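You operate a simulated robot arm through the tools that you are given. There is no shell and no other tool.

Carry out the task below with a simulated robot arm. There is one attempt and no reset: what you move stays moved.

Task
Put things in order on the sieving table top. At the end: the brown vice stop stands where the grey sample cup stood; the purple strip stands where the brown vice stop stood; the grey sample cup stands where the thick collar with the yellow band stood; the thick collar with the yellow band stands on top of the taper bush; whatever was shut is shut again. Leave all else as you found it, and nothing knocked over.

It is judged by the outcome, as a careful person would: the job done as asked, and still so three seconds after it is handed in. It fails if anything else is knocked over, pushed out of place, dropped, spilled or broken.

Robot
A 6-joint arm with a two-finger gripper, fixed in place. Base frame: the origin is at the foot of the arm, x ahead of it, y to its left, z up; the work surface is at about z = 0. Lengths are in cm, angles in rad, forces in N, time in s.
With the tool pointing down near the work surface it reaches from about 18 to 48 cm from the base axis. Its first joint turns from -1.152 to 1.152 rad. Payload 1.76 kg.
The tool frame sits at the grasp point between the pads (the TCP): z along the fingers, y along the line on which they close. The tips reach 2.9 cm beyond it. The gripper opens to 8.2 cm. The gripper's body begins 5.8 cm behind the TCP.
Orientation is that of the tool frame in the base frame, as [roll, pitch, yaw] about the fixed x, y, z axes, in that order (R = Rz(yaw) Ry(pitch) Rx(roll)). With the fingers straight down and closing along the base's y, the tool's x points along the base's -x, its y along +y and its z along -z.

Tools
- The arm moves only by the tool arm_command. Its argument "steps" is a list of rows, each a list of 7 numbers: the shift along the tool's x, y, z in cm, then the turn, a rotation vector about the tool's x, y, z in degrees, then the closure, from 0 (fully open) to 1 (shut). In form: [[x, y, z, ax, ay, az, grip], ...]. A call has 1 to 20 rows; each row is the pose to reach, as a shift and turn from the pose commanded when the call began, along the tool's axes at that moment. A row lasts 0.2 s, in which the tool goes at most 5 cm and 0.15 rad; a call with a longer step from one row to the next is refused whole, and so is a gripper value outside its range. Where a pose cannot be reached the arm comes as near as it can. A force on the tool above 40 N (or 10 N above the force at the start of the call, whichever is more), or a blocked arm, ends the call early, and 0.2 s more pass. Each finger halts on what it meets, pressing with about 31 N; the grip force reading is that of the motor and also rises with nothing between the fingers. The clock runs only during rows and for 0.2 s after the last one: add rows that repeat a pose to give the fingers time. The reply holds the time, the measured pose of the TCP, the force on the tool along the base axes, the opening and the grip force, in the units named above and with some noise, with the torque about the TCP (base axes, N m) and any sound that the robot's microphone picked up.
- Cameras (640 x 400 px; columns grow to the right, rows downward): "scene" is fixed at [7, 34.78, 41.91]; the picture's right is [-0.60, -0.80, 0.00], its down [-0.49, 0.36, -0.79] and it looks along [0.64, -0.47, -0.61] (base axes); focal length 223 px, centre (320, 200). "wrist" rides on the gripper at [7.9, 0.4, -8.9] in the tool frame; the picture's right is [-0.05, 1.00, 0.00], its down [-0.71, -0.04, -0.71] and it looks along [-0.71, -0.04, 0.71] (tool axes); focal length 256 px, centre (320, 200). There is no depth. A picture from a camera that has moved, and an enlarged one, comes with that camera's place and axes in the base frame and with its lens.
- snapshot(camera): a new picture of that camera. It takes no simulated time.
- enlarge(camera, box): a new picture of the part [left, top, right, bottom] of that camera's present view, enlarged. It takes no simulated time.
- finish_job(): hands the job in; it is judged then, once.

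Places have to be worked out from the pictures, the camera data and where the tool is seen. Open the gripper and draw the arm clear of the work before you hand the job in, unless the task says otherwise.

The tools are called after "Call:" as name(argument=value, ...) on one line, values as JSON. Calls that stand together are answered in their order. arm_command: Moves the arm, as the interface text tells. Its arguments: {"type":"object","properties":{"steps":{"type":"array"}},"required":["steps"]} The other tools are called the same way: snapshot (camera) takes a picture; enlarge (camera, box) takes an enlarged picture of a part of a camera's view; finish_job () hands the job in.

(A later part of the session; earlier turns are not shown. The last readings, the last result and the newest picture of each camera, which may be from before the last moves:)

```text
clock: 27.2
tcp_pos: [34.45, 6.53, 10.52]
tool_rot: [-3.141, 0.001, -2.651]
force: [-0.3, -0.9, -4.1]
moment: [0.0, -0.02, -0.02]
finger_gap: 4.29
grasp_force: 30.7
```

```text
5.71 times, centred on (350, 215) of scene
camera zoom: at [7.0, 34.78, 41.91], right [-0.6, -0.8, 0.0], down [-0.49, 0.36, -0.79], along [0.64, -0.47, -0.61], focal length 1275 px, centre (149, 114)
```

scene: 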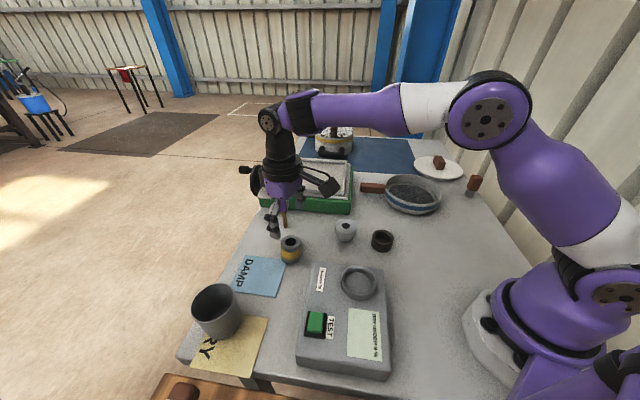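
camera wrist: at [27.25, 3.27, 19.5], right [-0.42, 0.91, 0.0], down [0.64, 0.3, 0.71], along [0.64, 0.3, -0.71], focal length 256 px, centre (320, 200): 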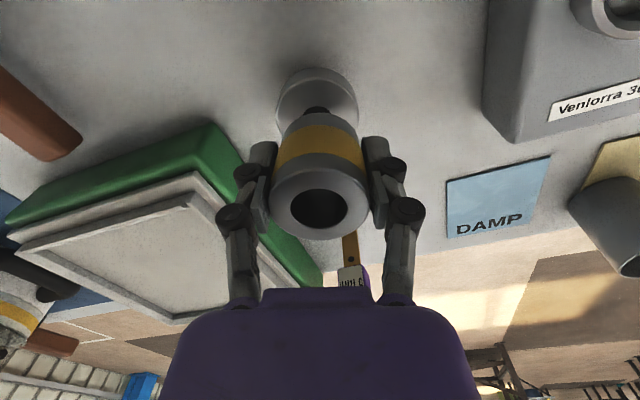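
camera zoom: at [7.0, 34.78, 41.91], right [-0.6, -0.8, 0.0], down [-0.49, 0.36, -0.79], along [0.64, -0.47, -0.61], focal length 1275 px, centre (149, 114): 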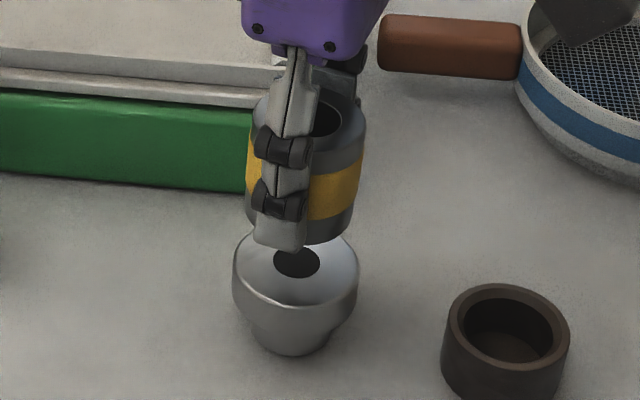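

Wrist view: the bush lies about 0.12 cm to tool -y of the collar axis; the scene view shows the other direction aligned. I'll correct and lower slowly to just above the expected contact height (TCP ≈ 7.6).

Call:
arm_command(steps=[[0, -0.06, 0.1, 0, 0, 0, 1], [0, -0.12, 0.3, 0, 0, 0, 1], [0, -0.12, 0.6, 0, 0, 0, 1], [0, -0.12, 1.0, 0, 0, 0, 1], [0, -0.12, 1.4, 0, 0, 0, 1], [0, -0.12, 1.8, 0, 0, 0, 1], [0, -0.12, 2.1, 0, 0, 0, 1], [0, -0.12, 2.3, 0, 0, 0, 1], [0, -0.12, 2.5, 0, 0, 0, 1], [0, -0.12, 2.6, 0, 0, 0, 1], [0, -0.12, 2.6, 0, 0, 0, 1]])

Call:
enlarge(camera="wrist", box=[240, 50, 400, 250])

Call:
enlarge(camera="scene", box=[320, 180, 380, 250])

```text
clock: 29.6
tcp_pos: [34.6, 6.43, 7.94]
tool_rot: [3.141, -0.001, -2.651]
force: [0.0, 1.3, -3.9]
moment: [-0.02, 0.02, -0.01]
finger_gap: 4.37
grasp_force: 31.1
```

```text
2.00 times, centred on (320, 150) of wrist
camera zoom: at [27.36, 3.25, 16.92], right [-0.42, 0.91, 0.0], down [0.64, 0.3, 0.71], along [0.64, 0.3, -0.71], focal length 512 px, centre (320, 300)
```

zoom: 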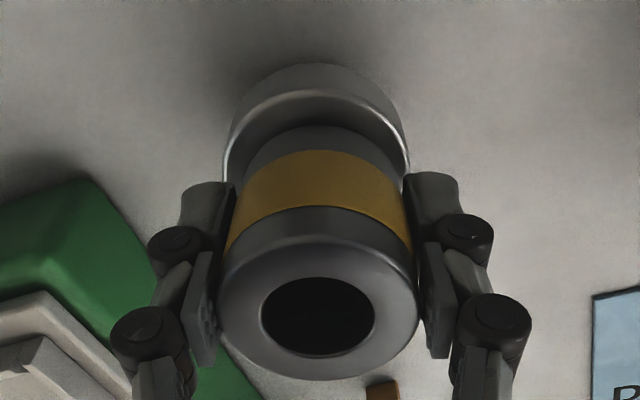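

```text
5.71 times, centred on (350, 215) of scene
camera zoom: at [7.0, 34.78, 41.91], right [-0.6, -0.8, 0.0], down [-0.49, 0.36, -0.79], along [0.64, -0.47, -0.61], focal length 1275 px, centre (149, 114)
```

zoom: 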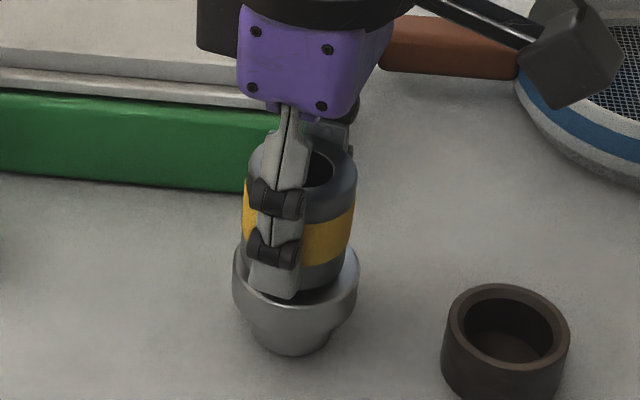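

Close to aligned; a small correction (tool y -0.08, tool x +0.05) and then lowering in fine steps until contact is felt.

Call:
arm_command(steps=[[0.05, -0.08, 0.05, 0, 0, 0, 1], [0.05, -0.08, 0.1, 0, 0, 0, 1], [0.05, -0.08, 0.15, 0, 0, 0, 1], [0.05, -0.08, 0.2, 0, 0, 0, 1], [0.05, -0.08, 0.25, 0, 0, 0, 1], [0.05, -0.08, 0.25, 0, 0, 0, 1]])

Call:
enlarge(camera="scene", box=[320, 180, 380, 250])

```text
clock: 31.0
tcp_pos: [34.51, 6.32, 7.8]
tool_rot: [3.141, 0.003, -2.653]
force: [-0.7, -0.4, -4.0]
moment: [-0.04, -0.02, 0.01]
finger_gap: 4.33
grasp_force: 30.9
```

```text
5.71 times, centred on (350, 215) of scene
camera zoom: at [7.0, 34.78, 41.91], right [-0.6, -0.8, 0.0], down [-0.49, 0.36, -0.79], along [0.64, -0.47, -0.61], focal length 1275 px, centre (149, 114)
```

zoom: 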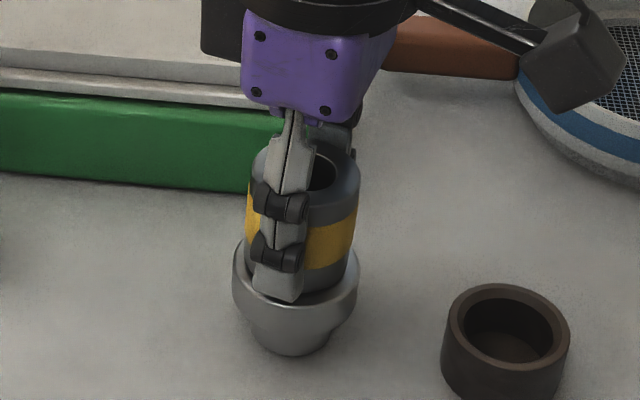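

Still only the collar's weight on the tool. Continue down in fine steps.

Call:
arm_command(steps=[[0, 0, 0.05, 0, 0, 0, 1], [0, 0, 0.1, 0, 0, 0, 1], [0, 0, 0.15, 0, 0, 0, 1], [0, 0, 0.2, 0, 0, 0, 1], [0, 0, 0.2, 0, 0, 0, 1]])

```text
clock: 32.2
tcp_pos: [34.58, 6.35, 7.37]
tool_rot: [3.141, 0.002, -2.651]
force: [-0.9, -1.3, 5.8]
moment: [-0.21, 0.17, -0.02]
finger_gap: 4.34
grasp_force: 31.1
```

Contact: the force went from -4 to +5.8 N. I'll ease back half a millimetre, check, then open gently.

Call:
arm_command(steps=[[0, 0, -0.05, 0, 0, 0, 1], [0, 0, -0.08, 0, 0, 0, 1], [0, 0, -0.08, 0, 0, 0, 1]])

Call:
enlarge(camera="scene", box=[320, 180, 380, 250])

Call:
enlarge(camera="wrist", box=[240, 50, 400, 250])

```text
clock: 33.0
tcp_pos: [34.5, 6.42, 7.64]
tool_rot: [-3.141, 0.001, -2.649]
force: [-0.3, -0.3, -3.9]
moment: [-0.03, 0.01, -0.01]
finger_gap: 4.32
grasp_force: 31.2
```

```text
5.71 times, centred on (350, 215) of scene
camera zoom: at [7.0, 34.78, 41.91], right [-0.6, -0.8, 0.0], down [-0.49, 0.36, -0.79], along [0.64, -0.47, -0.61], focal length 1275 px, centre (149, 114)
```

zoom: 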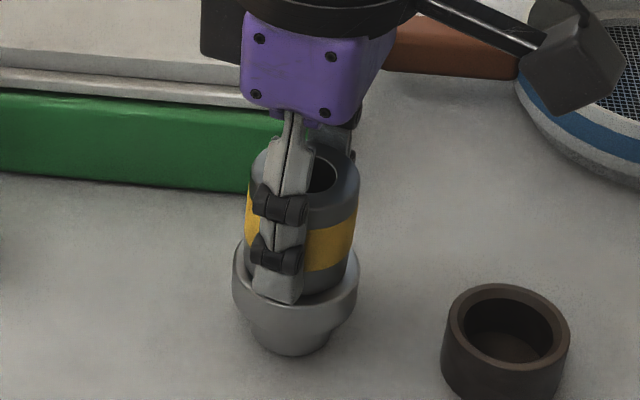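

```text
2.00 times, centred on (320, 150) of wrist
camera zoom: at [27.31, 3.11, 16.6], right [-0.42, 0.91, 0.0], down [0.64, 0.3, 0.71], along [0.64, 0.3, -0.71], focal length 512 px, centre (320, 300)
```

zoom: 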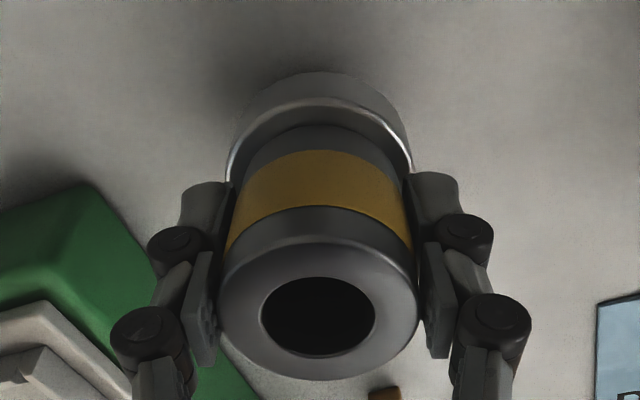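

Aligned in both views and just clear of contact. I'll lower 0.5 mm and open the fingers in small increments.

Call:
arm_command(steps=[[0, 0, 0.03, 0, 0, 0, 1], [0, 0, 0.06, 0, 0, 0, 1], [0, 0, 0.06, 0, 0, 0, 0.6], [0, 0, 0.06, 0, 0, 0, 0.5], [0, 0, 0.06, 0, 0, 0, 0.47], [0, 0, 0.06, 0, 0, 0, 0.455], [0, 0, 0.06, 0, 0, 0, 0.44], [0, 0, 0.06, 0, 0, 0, 0.42], [0, 0, 0.06, 0, 0, 0, 0.4], [0, 0, 0.06, 0, 0, 0, 0.37], [0, 0, 0.06, 0, 0, 0, 0.33]])

Call:
enlarge(camera="scene", box=[320, 180, 380, 250])

Call:
enlarge(camera="wrist", box=[240, 50, 400, 250])

```text
clock: 35.4
tcp_pos: [34.46, 6.28, 7.53]
tool_rot: [3.141, 0.0, -2.649]
force: [0.4, 0.8, -0.1]
moment: [0.01, 0.0, -0.02]
finger_gap: 5.5
grasp_force: 0.0
```

```text
5.71 times, centred on (350, 215) of scene
camera zoom: at [7.0, 34.78, 41.91], right [-0.6, -0.8, 0.0], down [-0.49, 0.36, -0.79], along [0.64, -0.47, -0.61], focal length 1275 px, centre (149, 114)
```

zoom: 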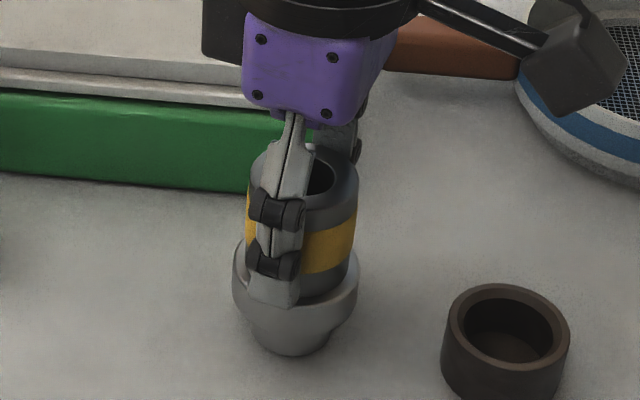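

```text
2.00 times, centred on (320, 150) of wrist
camera zoom: at [27.27, 3.07, 16.57], right [-0.42, 0.91, 0.0], down [0.64, 0.3, 0.71], along [0.64, 0.3, -0.71], focal length 512 px, centre (320, 300)
```

zoom: 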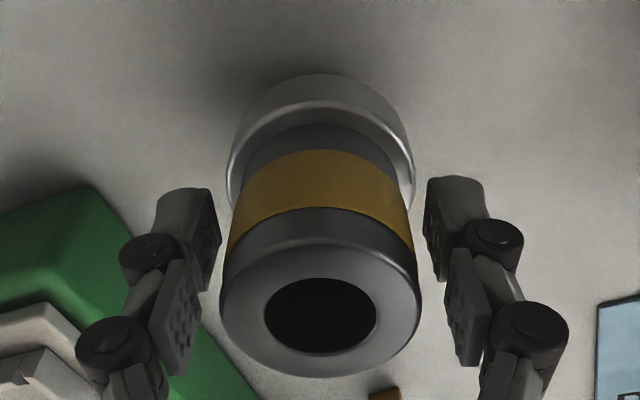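

The collar is resting on the bush, free of the fingers. I'll open fully and rise straight up.

Call:
arm_command(steps=[[0, 0, 0, 0, 0, 0, 0.2], [0, 0, -0.5, 0, 0, 0, 0.1], [0, 0, -2, 0, 0, 0, 0], [0, 0, -4.5, 0, 0, 0, 0], [0, 0, -7.5, 0, 0, 0, 0], [0, 0, -8.5, 0, 0, 0, 0]])

Call:
snapshot(camera="wrist")

Call:
enlarge(camera="scene", box=[250, 150, 410, 270])

```text
clock: 36.8
tcp_pos: [34.64, 6.22, 15.98]
tool_rot: [-3.14, 0.002, -2.65]
force: [-0.5, 0.0, -0.6]
moment: [0.01, -0.01, 0.03]
finger_gap: 8.2
grasp_force: 0.2
```

```text
taken
camera wrist: at [27.37, 3.02, 25.08], right [-0.42, 0.91, 0.0], down [0.64, 0.3, 0.71], along [0.64, 0.3, -0.71], focal length 256 px, centre (320, 200)
```

wrist: 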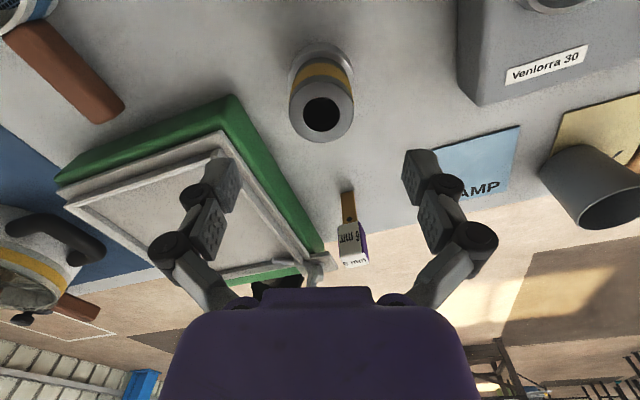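

```text
3.33 times, centred on (330, 210) of scene
camera zoom: at [7.0, 34.78, 41.91], right [-0.6, -0.8, 0.0], down [-0.49, 0.36, -0.79], along [0.64, -0.47, -0.61], focal length 744 px, centre (287, 167)
```

zoom: 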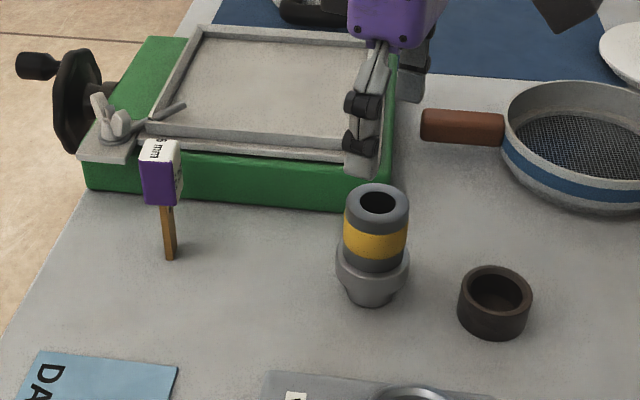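

The collar stands squarely on the bush. Next is the cup: I'll move the empty gripper towards it at safe height and look.

Call:
arm_command(steps=[[-0.9, 3.8, 0, 0, 0, -3.1, 0], [-1.8, 7.7, 0, 0, 0, -6.2, 0], [-2.7, 11.5, 0, 0, 0, -9.4, 0], [-3.6, 15.4, 0, 0, 0, -12.5, 0], [-4.5, 19.2, 0, 0, 0, -15.6, 0], [-5.4, 23, 0, 0, 0, -18.8, 0], [-6.34, 26.9, 0, 0, 0, -21.9, 0], [-6.34, 26.9, 0, 0, 0, -21.9, 0], [-6.34, 26.9, 0, 0, 0, -21.9, 0]])

Call:
snapshot(camera="wrist")

Call:
enlarge(camera="wrist", box=[240, 80, 400, 220])

```text
clock: 38.8
tcp_pos: [27.58, 33.01, 16.23]
tool_rot: [-3.141, 0.002, -2.267]
force: [-0.4, 0.1, -0.5]
moment: [-0.01, 0.0, 0.02]
finger_gap: 8.19
grasp_force: 0.1
```

```text
taken
camera wrist: at [22.07, 27.45, 25.29], right [-0.73, 0.68, 0.0], down [0.48, 0.52, 0.71], along [0.48, 0.52, -0.71], focal length 256 px, centre (320, 200)
```

wrist: 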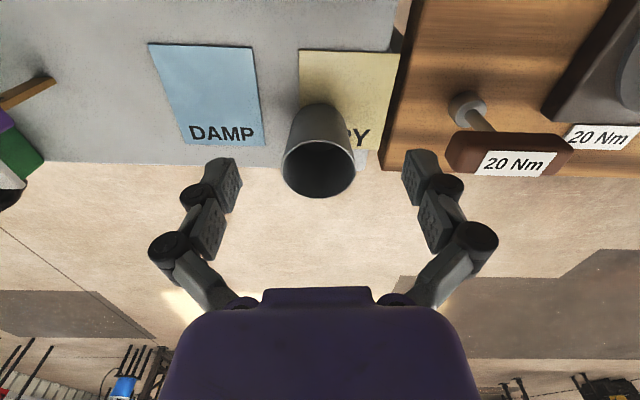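

```text
2.86 times, centred on (320, 150) of wrist
camera zoom: at [22.07, 27.45, 25.29], right [-0.73, 0.68, 0.0], down [0.48, 0.52, 0.71], along [0.48, 0.52, -0.71], focal length 731 px, centre (320, 343)
```

zoom: 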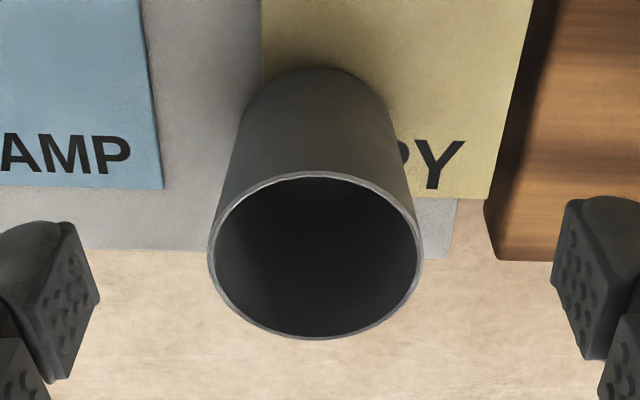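

Cup centre confirmed at about (31.7, 37.75), rim 6.5 cm across at z≈7.6, radially 49.3 cm out. I'll test whether the arm reaches over it with the tool vertical.

Call:
arm_command(steps=[[-2, -0.05, 0, 0, 0, 0, 0], [-4.2, -0.1, 0, 0, 0, 0, 0], [-6.2, -0.12, 0, 0, 0, 0, 0], [-6.2, -0.12, 0, 0, 0, 0, 0], [-6.2, -0.12, 0, 0, 0, 0, 0]])

Call:
snapshot(camera="wrist")

Call:
snapshot(camera="scene")

```text
clock: 40.0
tcp_pos: [29.76, 35.2, 15.53]
tool_rot: [3.14, 0.004, -2.268]
force: [-0.7, 0.1, 0.6]
moment: [0.02, 0.03, 0.03]
finger_gap: 8.2
grasp_force: 0.1
out of reach, approached as far as the arm can: row 2, 3, 4, 5
```

```text
taken
camera wrist: at [24.27, 29.47, 24.58], right [-0.73, 0.68, 0.0], down [0.48, 0.52, 0.71], along [0.48, 0.52, -0.71], focal length 256 px, centre (320, 200)
```

wrist: 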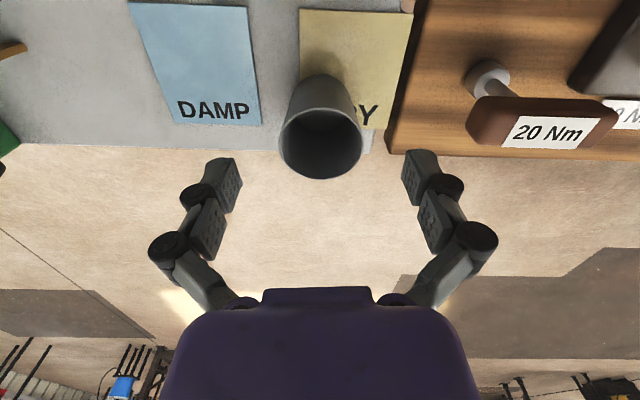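

```text
taken
```

scene: 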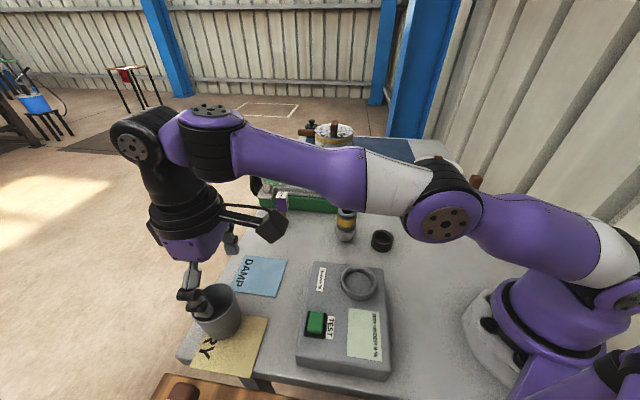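

With the tool vertical the arm tops out at radius 46, so I need to tilt the tool outward about its closing axis. I'll back off a little and tilt by 15°, then check the pose reading.

Call:
arm_command(steps=[[1, 0, 0, 0, -5, 0, 0], [2, 0, 0, 0, -10, 0, 0], [2, 0, 0, 0, -15, 0, 0], [2, 0, 0, 0, -15, 0, 0]])

Call:
snapshot(camera="wrist")

```text
clock: 41.0
tcp_pos: [28.47, 33.67, 15.75]
tool_rot: [-3.141, 0.266, -2.267]
force: [0.1, -0.6, -0.2]
moment: [-0.02, -0.02, -0.03]
finger_gap: 8.21
grasp_force: 0.1
```

```text
taken
camera wrist: at [21.74, 26.47, 22.36], right [-0.73, 0.68, 0.01], down [0.35, 0.36, 0.87], along [0.59, 0.64, -0.5], focal length 256 px, centre (320, 200)
```

wrist: 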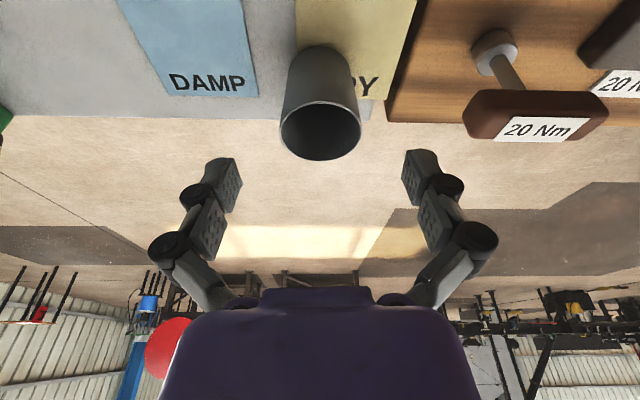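

The tilt is in place and the cup is laterally centred in the view. I'll move to a pose just above the cup along the tilt direction.

Call:
arm_command(steps=[[-1.3, 0.02, 1.2, 0, 0, 0, 0], [-2.6, 0.04, 2.6, 0, 0, 0, 0], [-4, 0.05, 4, 0, 0, 0, 0], [-4, 0.05, 4, 0, 0, 0, 0], [-4, 0.05, 4, 0, 0, 0, 0]])

Call:
snapshot(camera="wrist")

Call:
enlarge(camera="scene", box=[150, 220, 310, 380])

```text
clock: 42.2
tcp_pos: [31.7, 37.46, 12.75]
tool_rot: [3.141, 0.263, -2.268]
force: [0.0, -0.7, 0.2]
moment: [0.02, 0.0, 0.0]
finger_gap: 8.2
grasp_force: 0.1
```

```text
taken
camera wrist: at [24.97, 30.23, 19.55], right [-0.73, 0.68, 0.01], down [0.35, 0.36, 0.87], along [0.58, 0.64, -0.5], focal length 256 px, centre (320, 200)
```

wrist: 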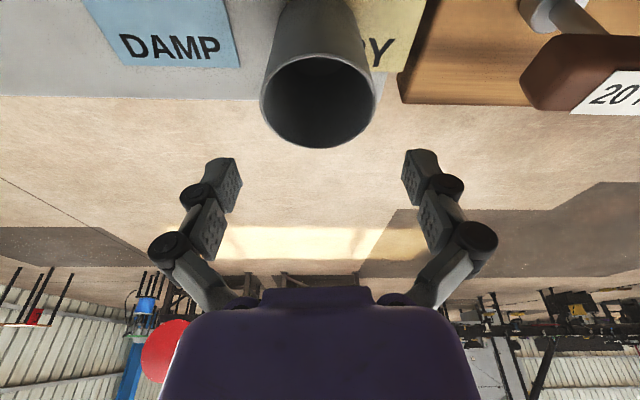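

```text
2.50 times, centred on (230, 300) of scene
camera zoom: at [7.0, 34.78, 41.91], right [-0.6, -0.8, 0.0], down [-0.49, 0.36, -0.79], along [0.64, -0.47, -0.61], focal length 558 px, centre (545, -50)
```

zoom: 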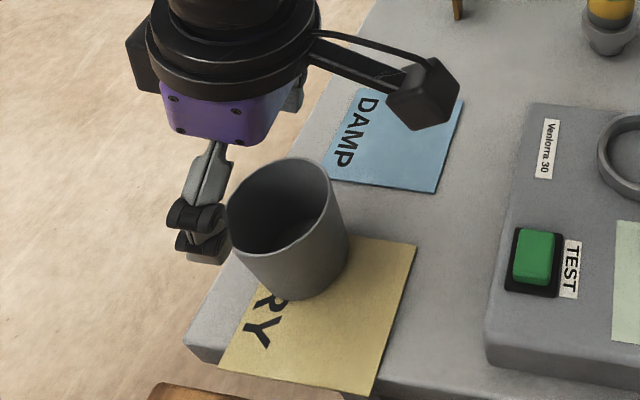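

TCP sits above the cup with a ~0.2 cm radial offset; clearance to the neighbouring bench is about 2.5 cm. I'll descend vertically around the cup with fingers open.

Call:
arm_command(steps=[[0.3, 0, 1.3, 0, 0, 0, 0], [0.7, 0, 2.9, 0, 0, 0, 0], [1.1, 0, 4.5, 0, 0, 0, 0], [1.45, 0, 6, 0, 0, 0, 0], [1.79, 0, 7.3, 0, 0, 0, 0], [1.79, 0, 7.3, 0, 0, 0, 0], [1.79, 0, 7.3, 0, 0, 0, 0]])

Call:
snapshot(camera="wrist")

Call:
enlarge(camera="scene", box=[150, 220, 310, 380])

```text
clock: 43.8
tcp_pos: [31.89, 37.61, 5.5]
tool_rot: [-3.141, 0.263, -2.267]
force: [-0.4, -0.2, 0.7]
moment: [0.02, 0.01, -0.01]
finger_gap: 8.18
grasp_force: 0.1
```

```text
taken
camera wrist: at [25.11, 30.45, 12.01], right [-0.73, 0.68, 0.01], down [0.35, 0.36, 0.87], along [0.58, 0.64, -0.5], focal length 256 px, centre (320, 200)
```

wrist: 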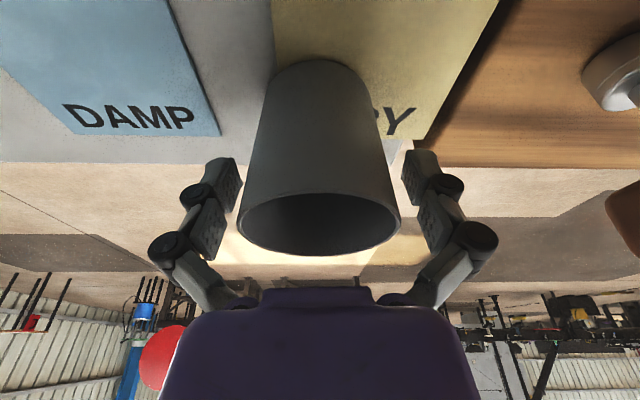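

```text
2.50 times, centred on (230, 300) of scene
camera zoom: at [7.0, 34.78, 41.91], right [-0.6, -0.8, 0.0], down [-0.49, 0.36, -0.79], along [0.64, -0.47, -0.61], focal length 558 px, centre (545, -50)
```

zoom: 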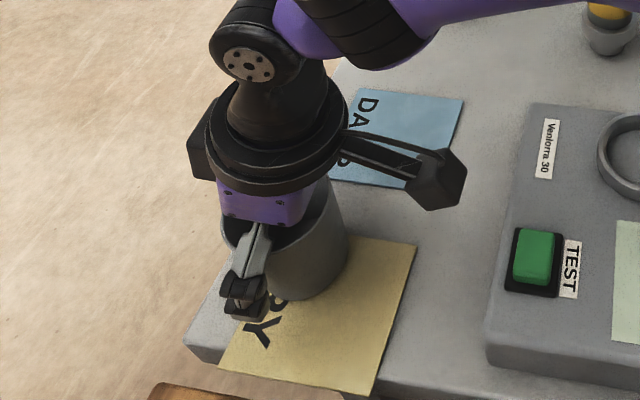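

The cup is centred between the fingers. I'll nudge 2 mm outward, then close gently.

Call:
arm_command(steps=[[-0.19, -0.03, 0.05, 0, 0, 0, 0.1], [-0.19, -0.03, 0.05, 0, 0, 0, 0.17], [-0.19, -0.03, 0.05, 0, 0, 0, 0.2], [-0.19, -0.03, 0.05, 0, 0, 0, 0.23], [-0.19, -0.03, 0.05, 0, 0, 0, 0.26], [-0.19, -0.03, 0.05, 0, 0, 0, 0.3], [-0.19, -0.03, 0.05, 0, 0, 0, 0.5], [-0.19, -0.03, 0.05, 0, 0, 0, 1], [-0.19, -0.03, 0.05, 0, 0, 0, 1], [-0.19, -0.03, 0.05, 0, 0, 0, 1]])

Call:
snapshot(camera="wrist")

Call:
enlarge(camera="scene", box=[150, 220, 310, 380])

```text
clock: 46.0
tcp_pos: [32.03, 37.77, 5.28]
tool_rot: [-3.141, 0.264, -2.267]
force: [-0.2, -0.2, 6.1]
moment: [-0.07, 0.09, 0.02]
finger_gap: 6.19
grasp_force: 31.0
```

```text
taken
camera wrist: at [25.27, 30.51, 12.03], right [-0.73, 0.68, 0.01], down [0.35, 0.36, 0.87], along [0.58, 0.64, -0.5], focal length 256 px, centre (320, 200)
```

wrist: 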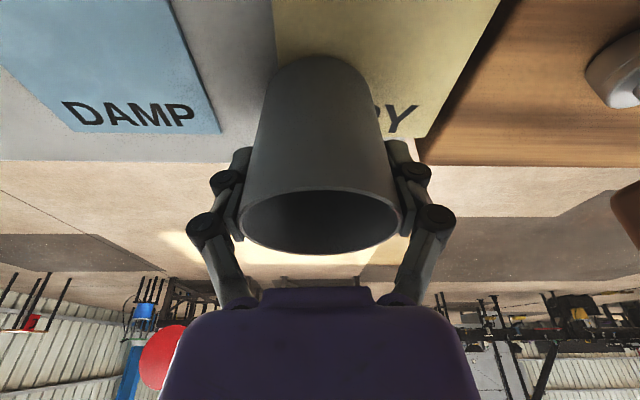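

```text
2.50 times, centred on (230, 300) of scene
camera zoom: at [7.0, 34.78, 41.92], right [-0.6, -0.8, 0.0], down [-0.49, 0.36, -0.79], along [0.64, -0.47, -0.61], focal length 558 px, centre (545, -50)
```

zoom: 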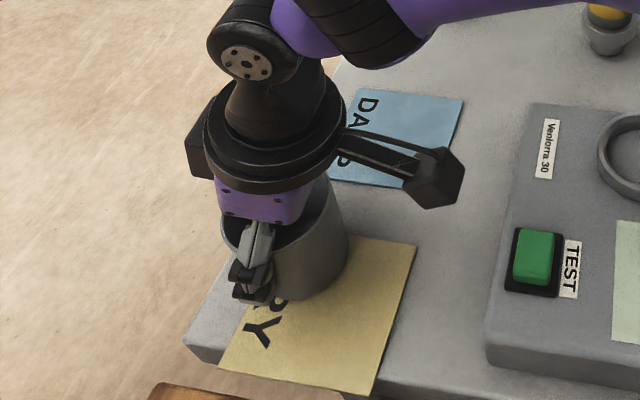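

The cup is gripped (gap 6.19). I'll lift it slowly straight up by a centimetre, then check.

Call:
arm_command(steps=[[-0.013, 0, -0.05, 0, 0, 0, 1], [-0.03, 0, -0.12, 0, 0, 0, 1], [-0.06, 0, -0.22, 0, 0, 0, 1], [-0.1, 0, -0.36, 0, 0, 0, 1], [-0.15, 0, -0.55, 0, 0, 0, 1], [-0.2, 0, -0.75, 0, 0, 0, 1], [-0.25, 0, -0.9, 0, 0, 0, 1], [-0.27, 0, -1, 0, 0, 0, 1], [-0.27, 0, -1, 0, 0, 0, 1]])

Call:
snapshot(camera="wrist")

Call:
enlarge(camera="scene", box=[150, 220, 310, 380])

```text
clock: 48.0
tcp_pos: [32.05, 37.73, 6.41]
tool_rot: [3.141, 0.263, -2.268]
force: [0.2, 0.4, -1.0]
moment: [-0.04, 0.0, 0.0]
finger_gap: 6.19
grasp_force: 31.3
```

```text
taken
camera wrist: at [25.23, 30.49, 13.1], right [-0.73, 0.68, 0.01], down [0.35, 0.36, 0.87], along [0.58, 0.64, -0.5], focal length 256 px, centre (320, 200)
```

wrist: 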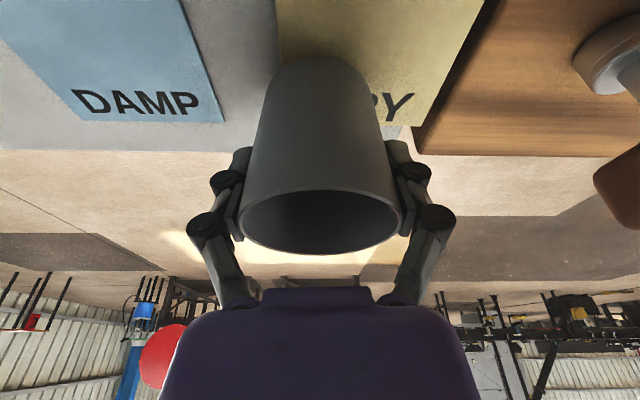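

```text
2.50 times, centred on (230, 300) of scene
camera zoom: at [7.0, 34.78, 41.91], right [-0.6, -0.8, 0.0], down [-0.49, 0.36, -0.79], along [0.64, -0.47, -0.61], focal length 558 px, centre (545, -50)
```

zoom: 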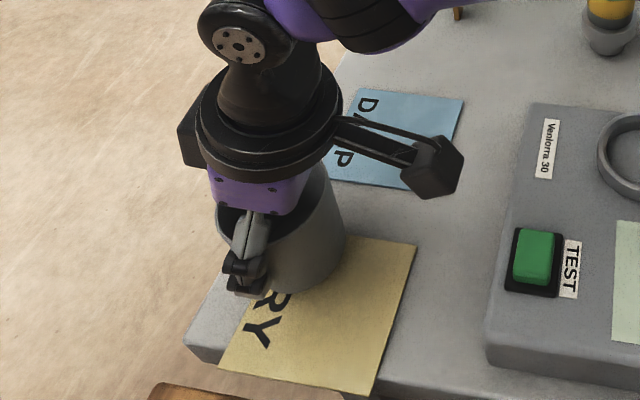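

The cup is held and lifted about 1 cm with no slip. I'll lift 3 cm more, then carry it level (keeping the tilt, turning about the vertical) to above the collar's old spot (37.6, 20.2).

Call:
arm_command(steps=[[-0.03, 0, -0.1, 0, 0, 0, 1], [-0.08, 0, -0.3, 0, 0, 0, 1], [-0.18, 0, -0.65, 0, 0, 0, 1], [-0.3, 0, -1.1, 0, 0, 0, 1], [-0.43, 0, -1.6, 0, 0, 0, 1], [-0.56, 0, -2.05, 0, 0, 0, 1], [-0.68, 0, -2.5, 0, 0, 0, 1], [-0.76, 0, -2.8, 0, 0, 0, 1], [-0.79, 0, -2.9, 0, 0, 0, 1], [-0.79, 0, -2.9, 0, 0, 0, 1]])

Call:
arm_command(steps=[[0.1, -0.16, -0.03, 0.06, 0, 0.21, 1], [0.29, -0.47, -0.08, 0.17, 0, 0.63, 1], [0.67, -1.09, -0.18, 0.4, 0, 1.47, 1], [1.24, -2.02, -0.34, 0.74, 0, 2.74, 1], [1.9, -3.1, -0.52, 1.15, 0, 4.21, 1], [2.66, -4.34, -0.73, 1.6, 0, 5.89, 1], [3.42, -5.58, -0.93, 2.06, 0, 7.57, 1], [4.18, -6.82, -1.14, 2.52, 0, 9.26, 1], [4.95, -8.06, -1.35, 2.98, 0, 10.94, 1], [5.7, -9.3, -1.55, 3.44, 0, 12.62, 1], [6.47, -10.54, -1.76, 3.9, 0, 14.3, 1], [7.23, -11.78, -1.97, 4.35, 0, 15.99, 1], [7.9, -12.87, -2.15, 4.76, 0, 17.46, 1], [8.56, -13.95, -2.33, 5.16, 0, 18.94, 1], [9.03, -14.72, -2.46, 5.44, 0, 19.99, 1], [9.32, -15.19, -2.54, 5.61, 0, 20.6, 1], [9.51, -15.5, -2.59, 5.73, 0, 21.04, 1], [9.51, -15.5, -2.59, 5.73, 0, 21.04, 1]])

Call:
snapshot(camera="wrist")

Call:
snapshot(camera="scene")

```text
clock: 50.2
tcp_pos: [31.92, 37.73, 9.42]
tool_rot: [3.14, 0.263, -2.267]
force: [-0.1, -0.3, -1.7]
moment: [0.02, 0.02, -0.02]
finger_gap: 6.18
grasp_force: 31.2
```

```text
clock: 54.0
tcp_pos: [37.41, 20.14, 9.51]
tool_rot: [-3.14, 0.264, -2.648]
force: [-0.4, -0.4, -1.0]
moment: [0.0, -0.03, -0.01]
finger_gap: 6.21
grasp_force: 30.7
```

```text
taken
camera wrist: at [28.49, 15.97, 16.08], right [-0.43, 0.9, 0.01], down [0.46, 0.2, 0.87], along [0.78, 0.38, -0.5], focal length 256 px, centre (320, 200)
```

wrist: 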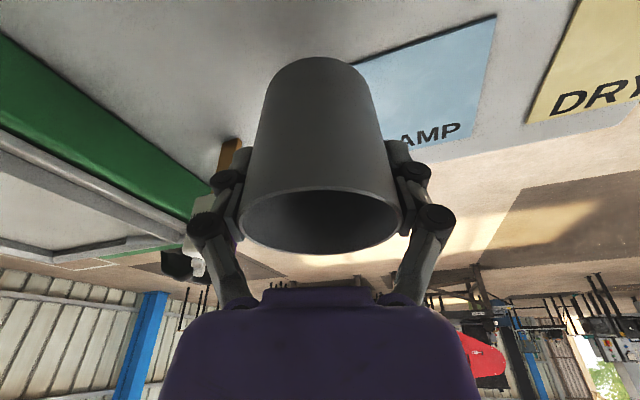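

```text
taken
```

scene: 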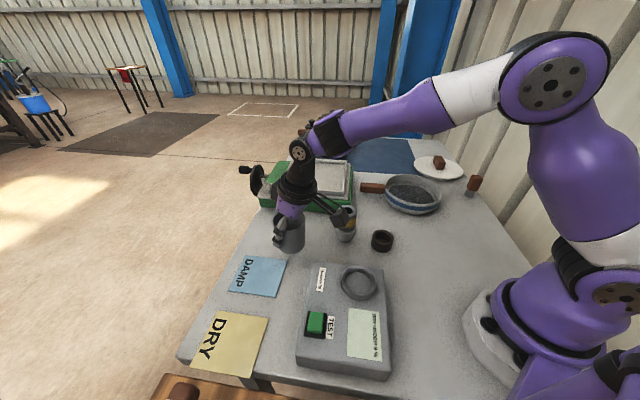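

The cup is above the collar's old spot. I'll trim 2 mm and lower it to about half a centimetre above the table.

Call:
arm_command(steps=[[-0.05, -0.02, 0.15, 0, 0, 0, 1], [-0.05, -0.05, 0.45, 0, 0, 0, 1], [0.05, -0.08, 0.9, 0, 0, 0, 1], [0.2, -0.08, 1.45, 0, 0, 0, 1], [0.34, -0.08, 2, 0, 0, 0, 1], [0.48, -0.08, 2.55, 0, 0, 0, 1], [0.6, -0.08, 3, 0, 0, 0, 1], [0.7, -0.08, 3.35, 0, 0, 0, 1], [0.74, -0.08, 3.52, 0, 0, 0, 1], [0.74, -0.08, 3.52, 0, 0, 0, 1]])

Call:
enlarge(camera="scene", box=[230, 180, 360, 290])

Call:
snapshot(camera="wrist")

```text
clock: 56.2
tcp_pos: [37.86, 20.34, 5.87]
tool_rot: [-3.141, 0.263, -2.647]
force: [-0.1, 0.2, -0.7]
moment: [0.03, 0.02, 0.01]
finger_gap: 6.21
grasp_force: 31.2
```

```text
3.64 times, centred on (295, 235) of scene
camera zoom: at [7.0, 34.78, 41.91], right [-0.6, -0.8, 0.0], down [-0.49, 0.36, -0.79], along [0.64, -0.47, -0.61], focal length 811 px, centre (411, 73)
```

zoom: 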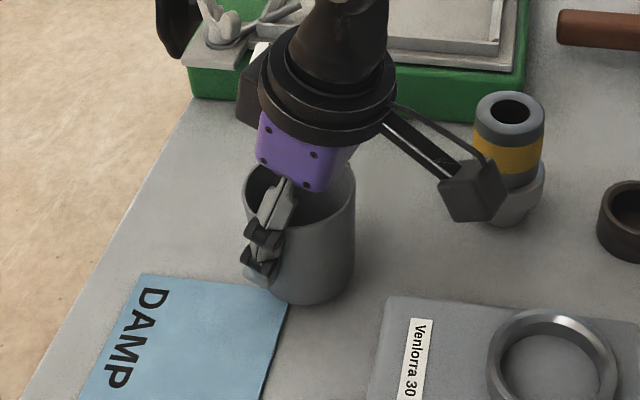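

```text
taken
camera wrist: at [28.83, 16.07, 12.51], right [-0.43, 0.9, 0.01], down [0.46, 0.2, 0.87], along [0.78, 0.38, -0.5], focal length 256 px, centre (320, 200)
```

wrist: 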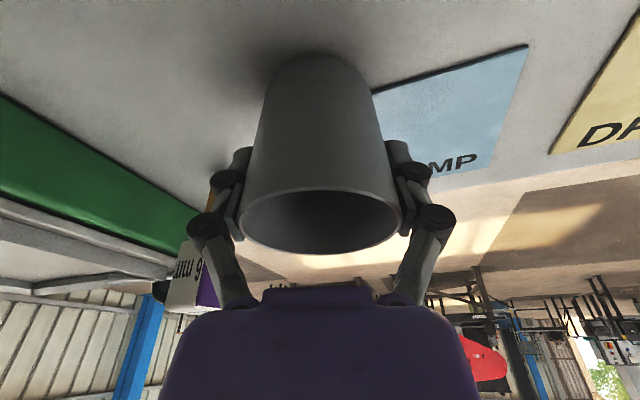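

Position agrees with the collar's old spot within ~1.5 mm, and the base is about 0.5 cm above the table. Lowering in small steps until contact.

Call:
arm_command(steps=[[0.026, 0, 0.097, 0, 0, 0, 1], [0.052, 0, 0.193, 0, 0, 0, 1], [0.078, 0, 0.29, 0, 0, 0, 1], [0.104, 0, 0.386, 0, 0, 0, 1], [0.117, 0, 0.434, 0, 0, 0, 1], [0.117, 0, 0.434, 0, 0, 0, 1]])

```text
clock: 57.6
tcp_pos: [37.85, 20.17, 5.4]
tool_rot: [-3.14, 0.264, -2.647]
force: [0.0, 0.4, -1.0]
moment: [-0.02, 0.03, 0.01]
finger_gap: 6.17
grasp_force: 30.9
```

No contact yet; the tool still carries only the cup's weight. A little lower.

Call:
arm_command(steps=[[0.013, 0, 0.048, 0, 0, 0, 1], [0.026, 0, 0.097, 0, 0, 0, 1], [0.039, 0, 0.145, 0, 0, 0, 1], [0.039, 0, 0.145, 0, 0, 0, 1]])

```text
clock: 58.6
tcp_pos: [37.8, 20.19, 5.24]
tool_rot: [-3.138, 0.264, -2.647]
force: [3.4, 1.1, 8.5]
moment: [0.24, -0.14, -0.05]
finger_gap: 6.19
grasp_force: 30.8
```

Contact at 8.5 N. I'll ease up slightly and open the fingers gradually.

Call:
arm_command(steps=[[-0.013, 0, -0.048, 0, 0, 0, 1], [-0.016, 0, -0.06, 0, 0, 0, 1], [-0.016, 0, -0.06, 0, 0, 0, 0.5], [-0.016, 0, -0.06, 0, 0, 0, 0.3], [-0.016, 0, -0.06, 0, 0, 0, 0.25], [-0.016, 0, -0.06, 0, 0, 0, 0.235], [-0.016, 0, -0.06, 0, 0, 0, 0.22], [-0.016, 0, -0.06, 0, 0, 0, 0.2], [-0.016, 0, -0.06, 0, 0, 0, 0.17], [-0.016, 0, -0.06, 0, 0, 0, 0.13], [-0.016, 0, -0.06, 0, 0, 0, 0.08], [-0.016, 0, -0.06, 0, 0, 0, 0]])

Call:
snapshot(camera="wrist")

Call:
enlarge(camera="scene", box=[230, 180, 360, 290])

```text
clock: 61.2
tcp_pos: [37.81, 20.18, 5.48]
tool_rot: [-3.14, 0.263, -2.647]
force: [-0.3, 0.6, 0.2]
moment: [0.03, 0.01, 0.04]
finger_gap: 8.18
grasp_force: 0.1
```

```text
taken
camera wrist: at [28.74, 15.96, 12.0], right [-0.43, 0.9, 0.01], down [0.46, 0.2, 0.87], along [0.78, 0.38, -0.5], focal length 256 px, centre (320, 200)
```

wrist: 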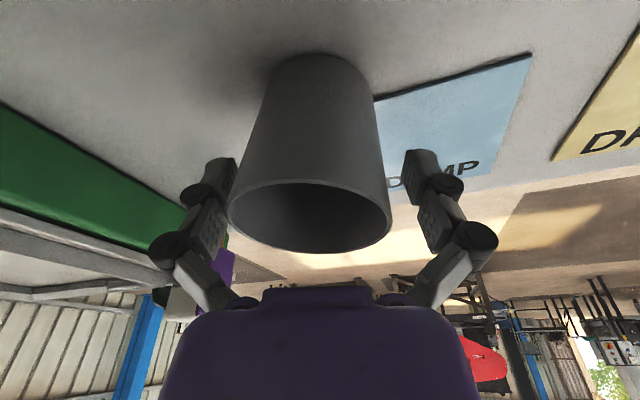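

```text
3.64 times, centred on (295, 235) of scene
camera zoom: at [7.0, 34.78, 41.91], right [-0.6, -0.8, 0.0], down [-0.49, 0.36, -0.79], along [0.64, -0.47, -0.61], focal length 811 px, centre (411, 73)
```

zoom: 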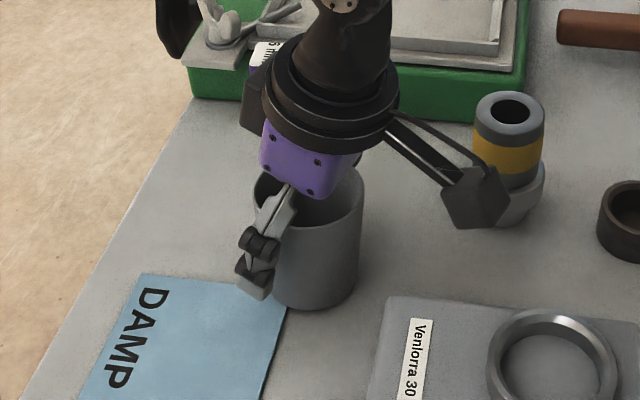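

Released. The cup slid about 4 mm toward tool -y on release, probably because its wider base met the edge of the DAMP sheet. I'll re-centre the open gripper on it, rise vertically, and inspect.

Call:
arm_command(steps=[[0, -0.15, 0, 0, 0, 0, 0], [0, -0.35, 0, 0, 0, 0, 0], [-0.13, -0.35, -0.5, 0, 0, 0, 0], [-0.5, -0.35, -2, 0, 0, 0, 0], [-1.3, -0.35, -5, 0, 0, 0, 0], [-2.1, -0.35, -8, 0, 0, 0, 0], [-2.6, -0.35, -9.6, 0, 0, 0, 0], [-2.6, -0.35, -9.6, 0, 0, 0, 0]])

Call:
snapshot(camera="wrist")

Call:
enlarge(camera="scene", box=[230, 180, 360, 290])

```text
clock: 63.0
tcp_pos: [38.06, 20.15, 15.37]
tool_rot: [-3.141, 0.264, -2.646]
force: [0.6, -0.4, -0.5]
moment: [0.01, 0.0, -0.01]
finger_gap: 8.21
grasp_force: 0.0
```

```text
taken
camera wrist: at [29.0, 15.97, 22.06], right [-0.43, 0.9, 0.01], down [0.46, 0.2, 0.87], along [0.78, 0.38, -0.5], focal length 256 px, centre (320, 200)
```

wrist: 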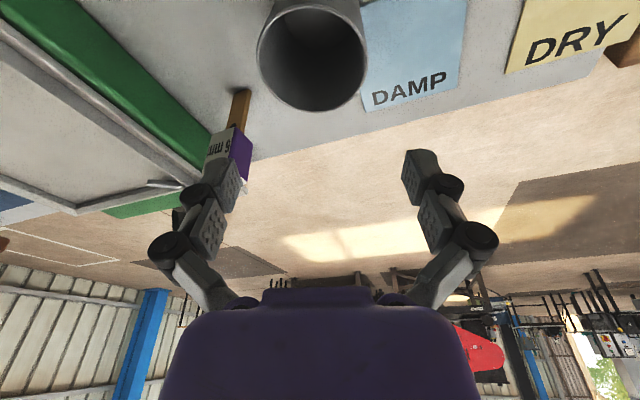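

```text
3.64 times, centred on (295, 235) of scene
camera zoom: at [7.0, 34.78, 41.91], right [-0.6, -0.8, 0.0], down [-0.49, 0.36, -0.79], along [0.64, -0.47, -0.61], focal length 811 px, centre (411, 73)
```

zoom: 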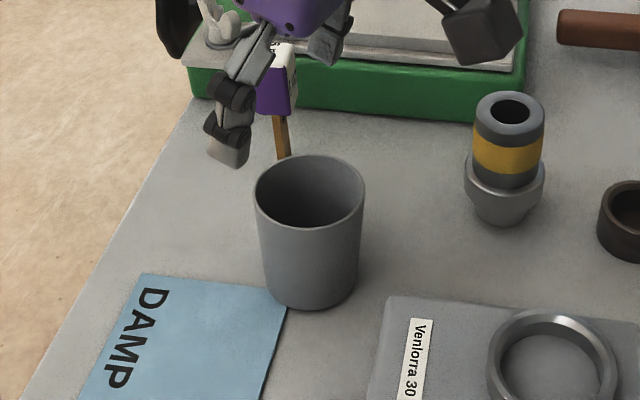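

The cup stands upright right beside the DAMP sheet, about 4–5 mm from the collar's exact old centre, which is as close as its wider base fits. Now to the brown ring, keeping the 15° tilt, because the same tilt is needed to reach the cup's old spot.

Call:
arm_command(steps=[[2.6, -1.7, -0.27, 1, 0, 3.68, 0], [5.3, -3.4, -0.54, 2, 0, 7.36, 0], [7.9, -5.2, -0.81, 3, 0, 11.04, 0], [10.6, -6.9, -1.08, 4, 0, 14.72, 0], [13.2, -8.6, -1.35, 5, 0, 18.4, 0], [15.8, -10.3, -1.62, 6, 0, 22.1, 0], [18.47, -12.03, -1.89, 6.97, 0, 25.77, 0], [18.47, -12.03, -1.89, 6.97, 0, 25.77, 0], [18.47, -12.03, -1.89, 6.97, 0, 25.77, 0]])

Call:
snapshot(camera="wrist")

Call:
snapshot(camera="scene")

```text
clock: 65.0
tcp_pos: [27.82, 0.7, 12.42]
tool_rot: [3.141, 0.264, -3.113]
force: [0.0, 1.1, -0.7]
moment: [0.03, -0.02, 0.01]
finger_gap: 8.21
grasp_force: 0.1
```

```text
taken
camera wrist: at [17.77, 0.91, 19.02], right [0.02, 1.0, 0.01], down [0.5, -0.02, 0.87], along [0.87, -0.02, -0.5], focal length 256 px, centre (320, 200)
```

wrist: 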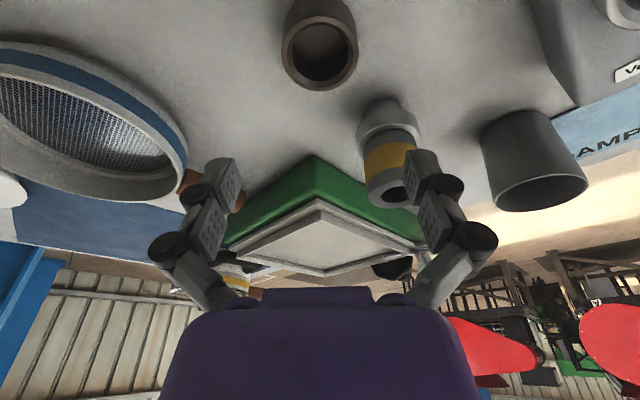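

```text
taken
```

scene: 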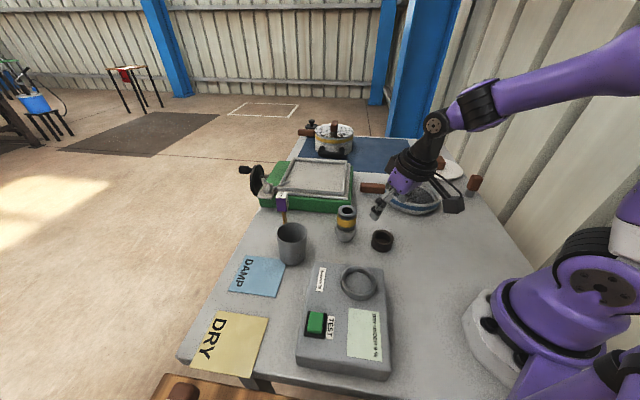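

I'll zoom on the ring in the wrist view for centring, and on the DRY sheet now that it is bare.

Call:
enlarge(camera="wrist", box=[240, 0, 400, 120])

Call:
enlarge(camera="scene", box=[170, 260, 300, 390])

Call:
enlarge(camera="scene", box=[350, 215, 420, 265])

```text
3.33 times, centred on (320, 60) of wrist
camera zoom: at [17.77, 0.91, 19.02], right [0.02, 1.0, 0.01], down [0.5, -0.02, 0.87], along [0.87, -0.02, -0.5], focal length 853 px, centre (320, 667)
```

zoom: 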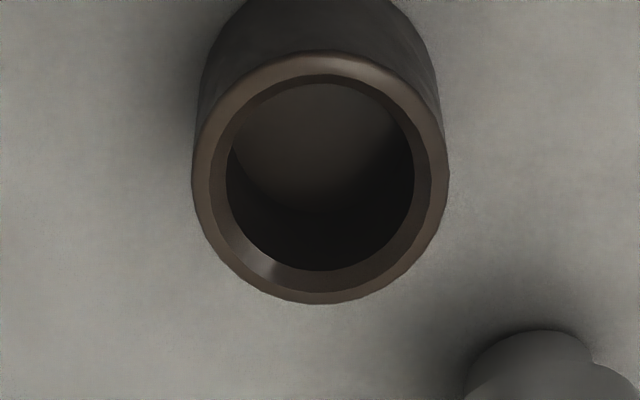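

```text
3.08 times, centred on (235, 325) of scene
camera zoom: at [7.0, 34.78, 41.91], right [-0.6, -0.8, 0.0], down [-0.49, 0.36, -0.79], along [0.64, -0.47, -0.61], focal length 686 px, centre (582, -185)
```

zoom: 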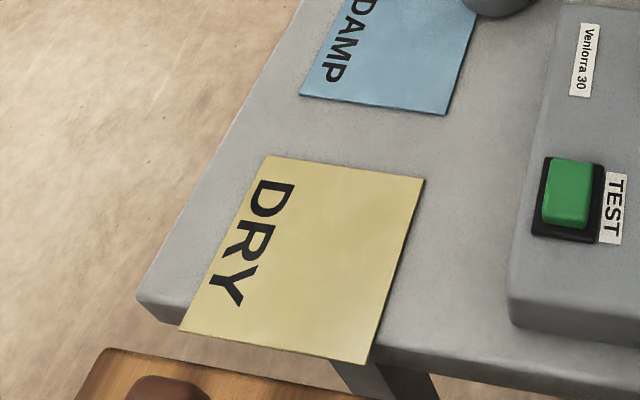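

```text
8.00 times, centred on (385, 240) of scene
camera zoom: at [7.0, 34.78, 41.91], right [-0.6, -0.8, 0.0], down [-0.49, 0.36, -0.79], along [0.64, -0.47, -0.61], focal length 1785 px, centre (-200, -120)
```

zoom: 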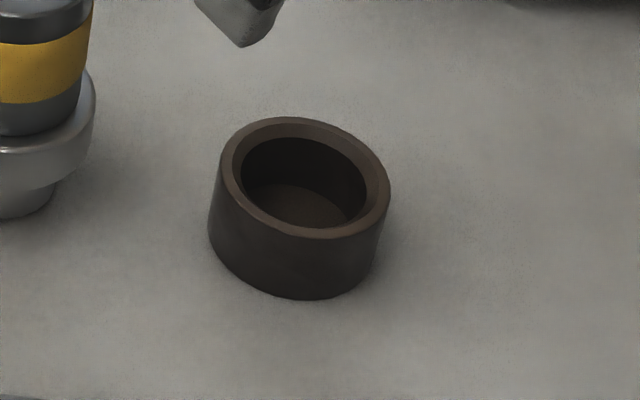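

The ring is centred exactly under the tool (rim centre at radial +0.0, z≈2.5). Descending vertically with the tilt until the tips are ~3 mm above the table.

Call:
arm_command(steps=[[0.4, 0, 1.5, 0, 0, 0, 0], [1, 0, 3.7, 0, 0, 0, 0], [1.6, 0, 5.9, 0, 0, 0, 0], [2.1, 0, 7.7, 0, 0, 0, 0], [2.35, 0, 8.7, 0, 0, 0, 0], [2.35, 0, 8.7, 0, 0, 0, 0], [2.35, 0, 8.7, 0, 0, 0, 0]])

Call:
snapshot(camera="wrist")

Call:
enlarge(camera="scene", box=[330, 190, 450, 270])

```text
clock: 66.6
tcp_pos: [27.51, 0.57, 3.41]
tool_rot: [-3.141, 0.264, -3.113]
force: [0.2, -0.2, 0.0]
moment: [0.02, 0.03, 0.01]
finger_gap: 8.22
grasp_force: 0.2
```

```text
taken
camera wrist: at [17.49, 1.01, 9.98], right [0.02, 1.0, 0.01], down [0.5, -0.02, 0.87], along [0.87, -0.01, -0.5], focal length 256 px, centre (320, 200)
```

wrist: 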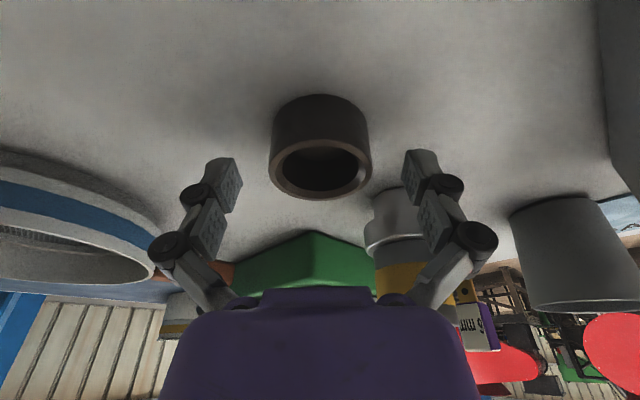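

```text
5.00 times, centred on (390, 230) of scene
camera zoom: at [7.0, 34.78, 41.91], right [-0.6, -0.8, 0.0], down [-0.49, 0.36, -0.79], along [0.64, -0.47, -0.61], focal length 1116 px, centre (-30, 50)
```

zoom: 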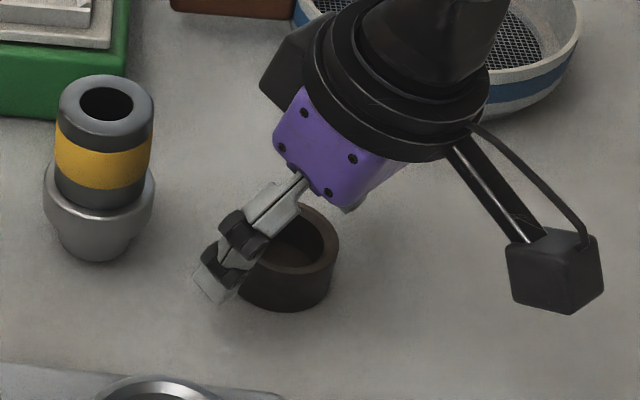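

The ring is laterally centred and about 2.5 mm further out than the TCP. I'll nudge outward and close gently.

Call:
arm_command(steps=[[-0.12, 0, 0.03, 0, 0, 0, 0.1], [-0.24, 0, 0.06, 0, 0, 0, 0.2], [-0.24, 0, 0.06, 0, 0, 0, 0.3], [-0.24, 0, 0.06, 0, 0, 0, 0.34], [-0.24, 0, 0.06, 0, 0, 0, 0.37], [-0.24, 0, 0.06, 0, 0, 0, 0.4], [-0.24, 0, 0.06, 0, 0, 0, 0.45], [-0.24, 0, 0.06, 0, 0, 0, 1], [-0.24, 0, 0.06, 0, 0, 0, 1], [-0.24, 0, 0.06, 0, 0, 0, 1]])

Call:
snapshot(camera="wrist")

```text
clock: 68.8
tcp_pos: [27.86, 0.72, 3.35]
tool_rot: [3.14, 0.263, -3.112]
force: [-5.8, 15.2, 13.8]
moment: [0.43, 0.21, 0.02]
finger_gap: 4.96
grasp_force: 35.6
```

```text
taken
camera wrist: at [17.76, 1.02, 9.99], right [0.02, 1.0, 0.01], down [0.5, -0.02, 0.87], along [0.87, -0.01, -0.5], focal length 256 px, centre (320, 200)
```

wrist: 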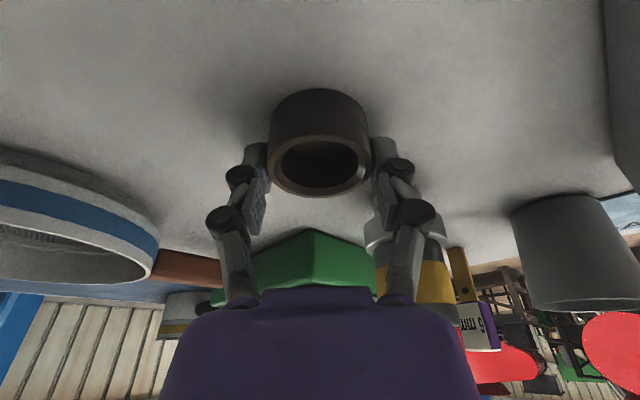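

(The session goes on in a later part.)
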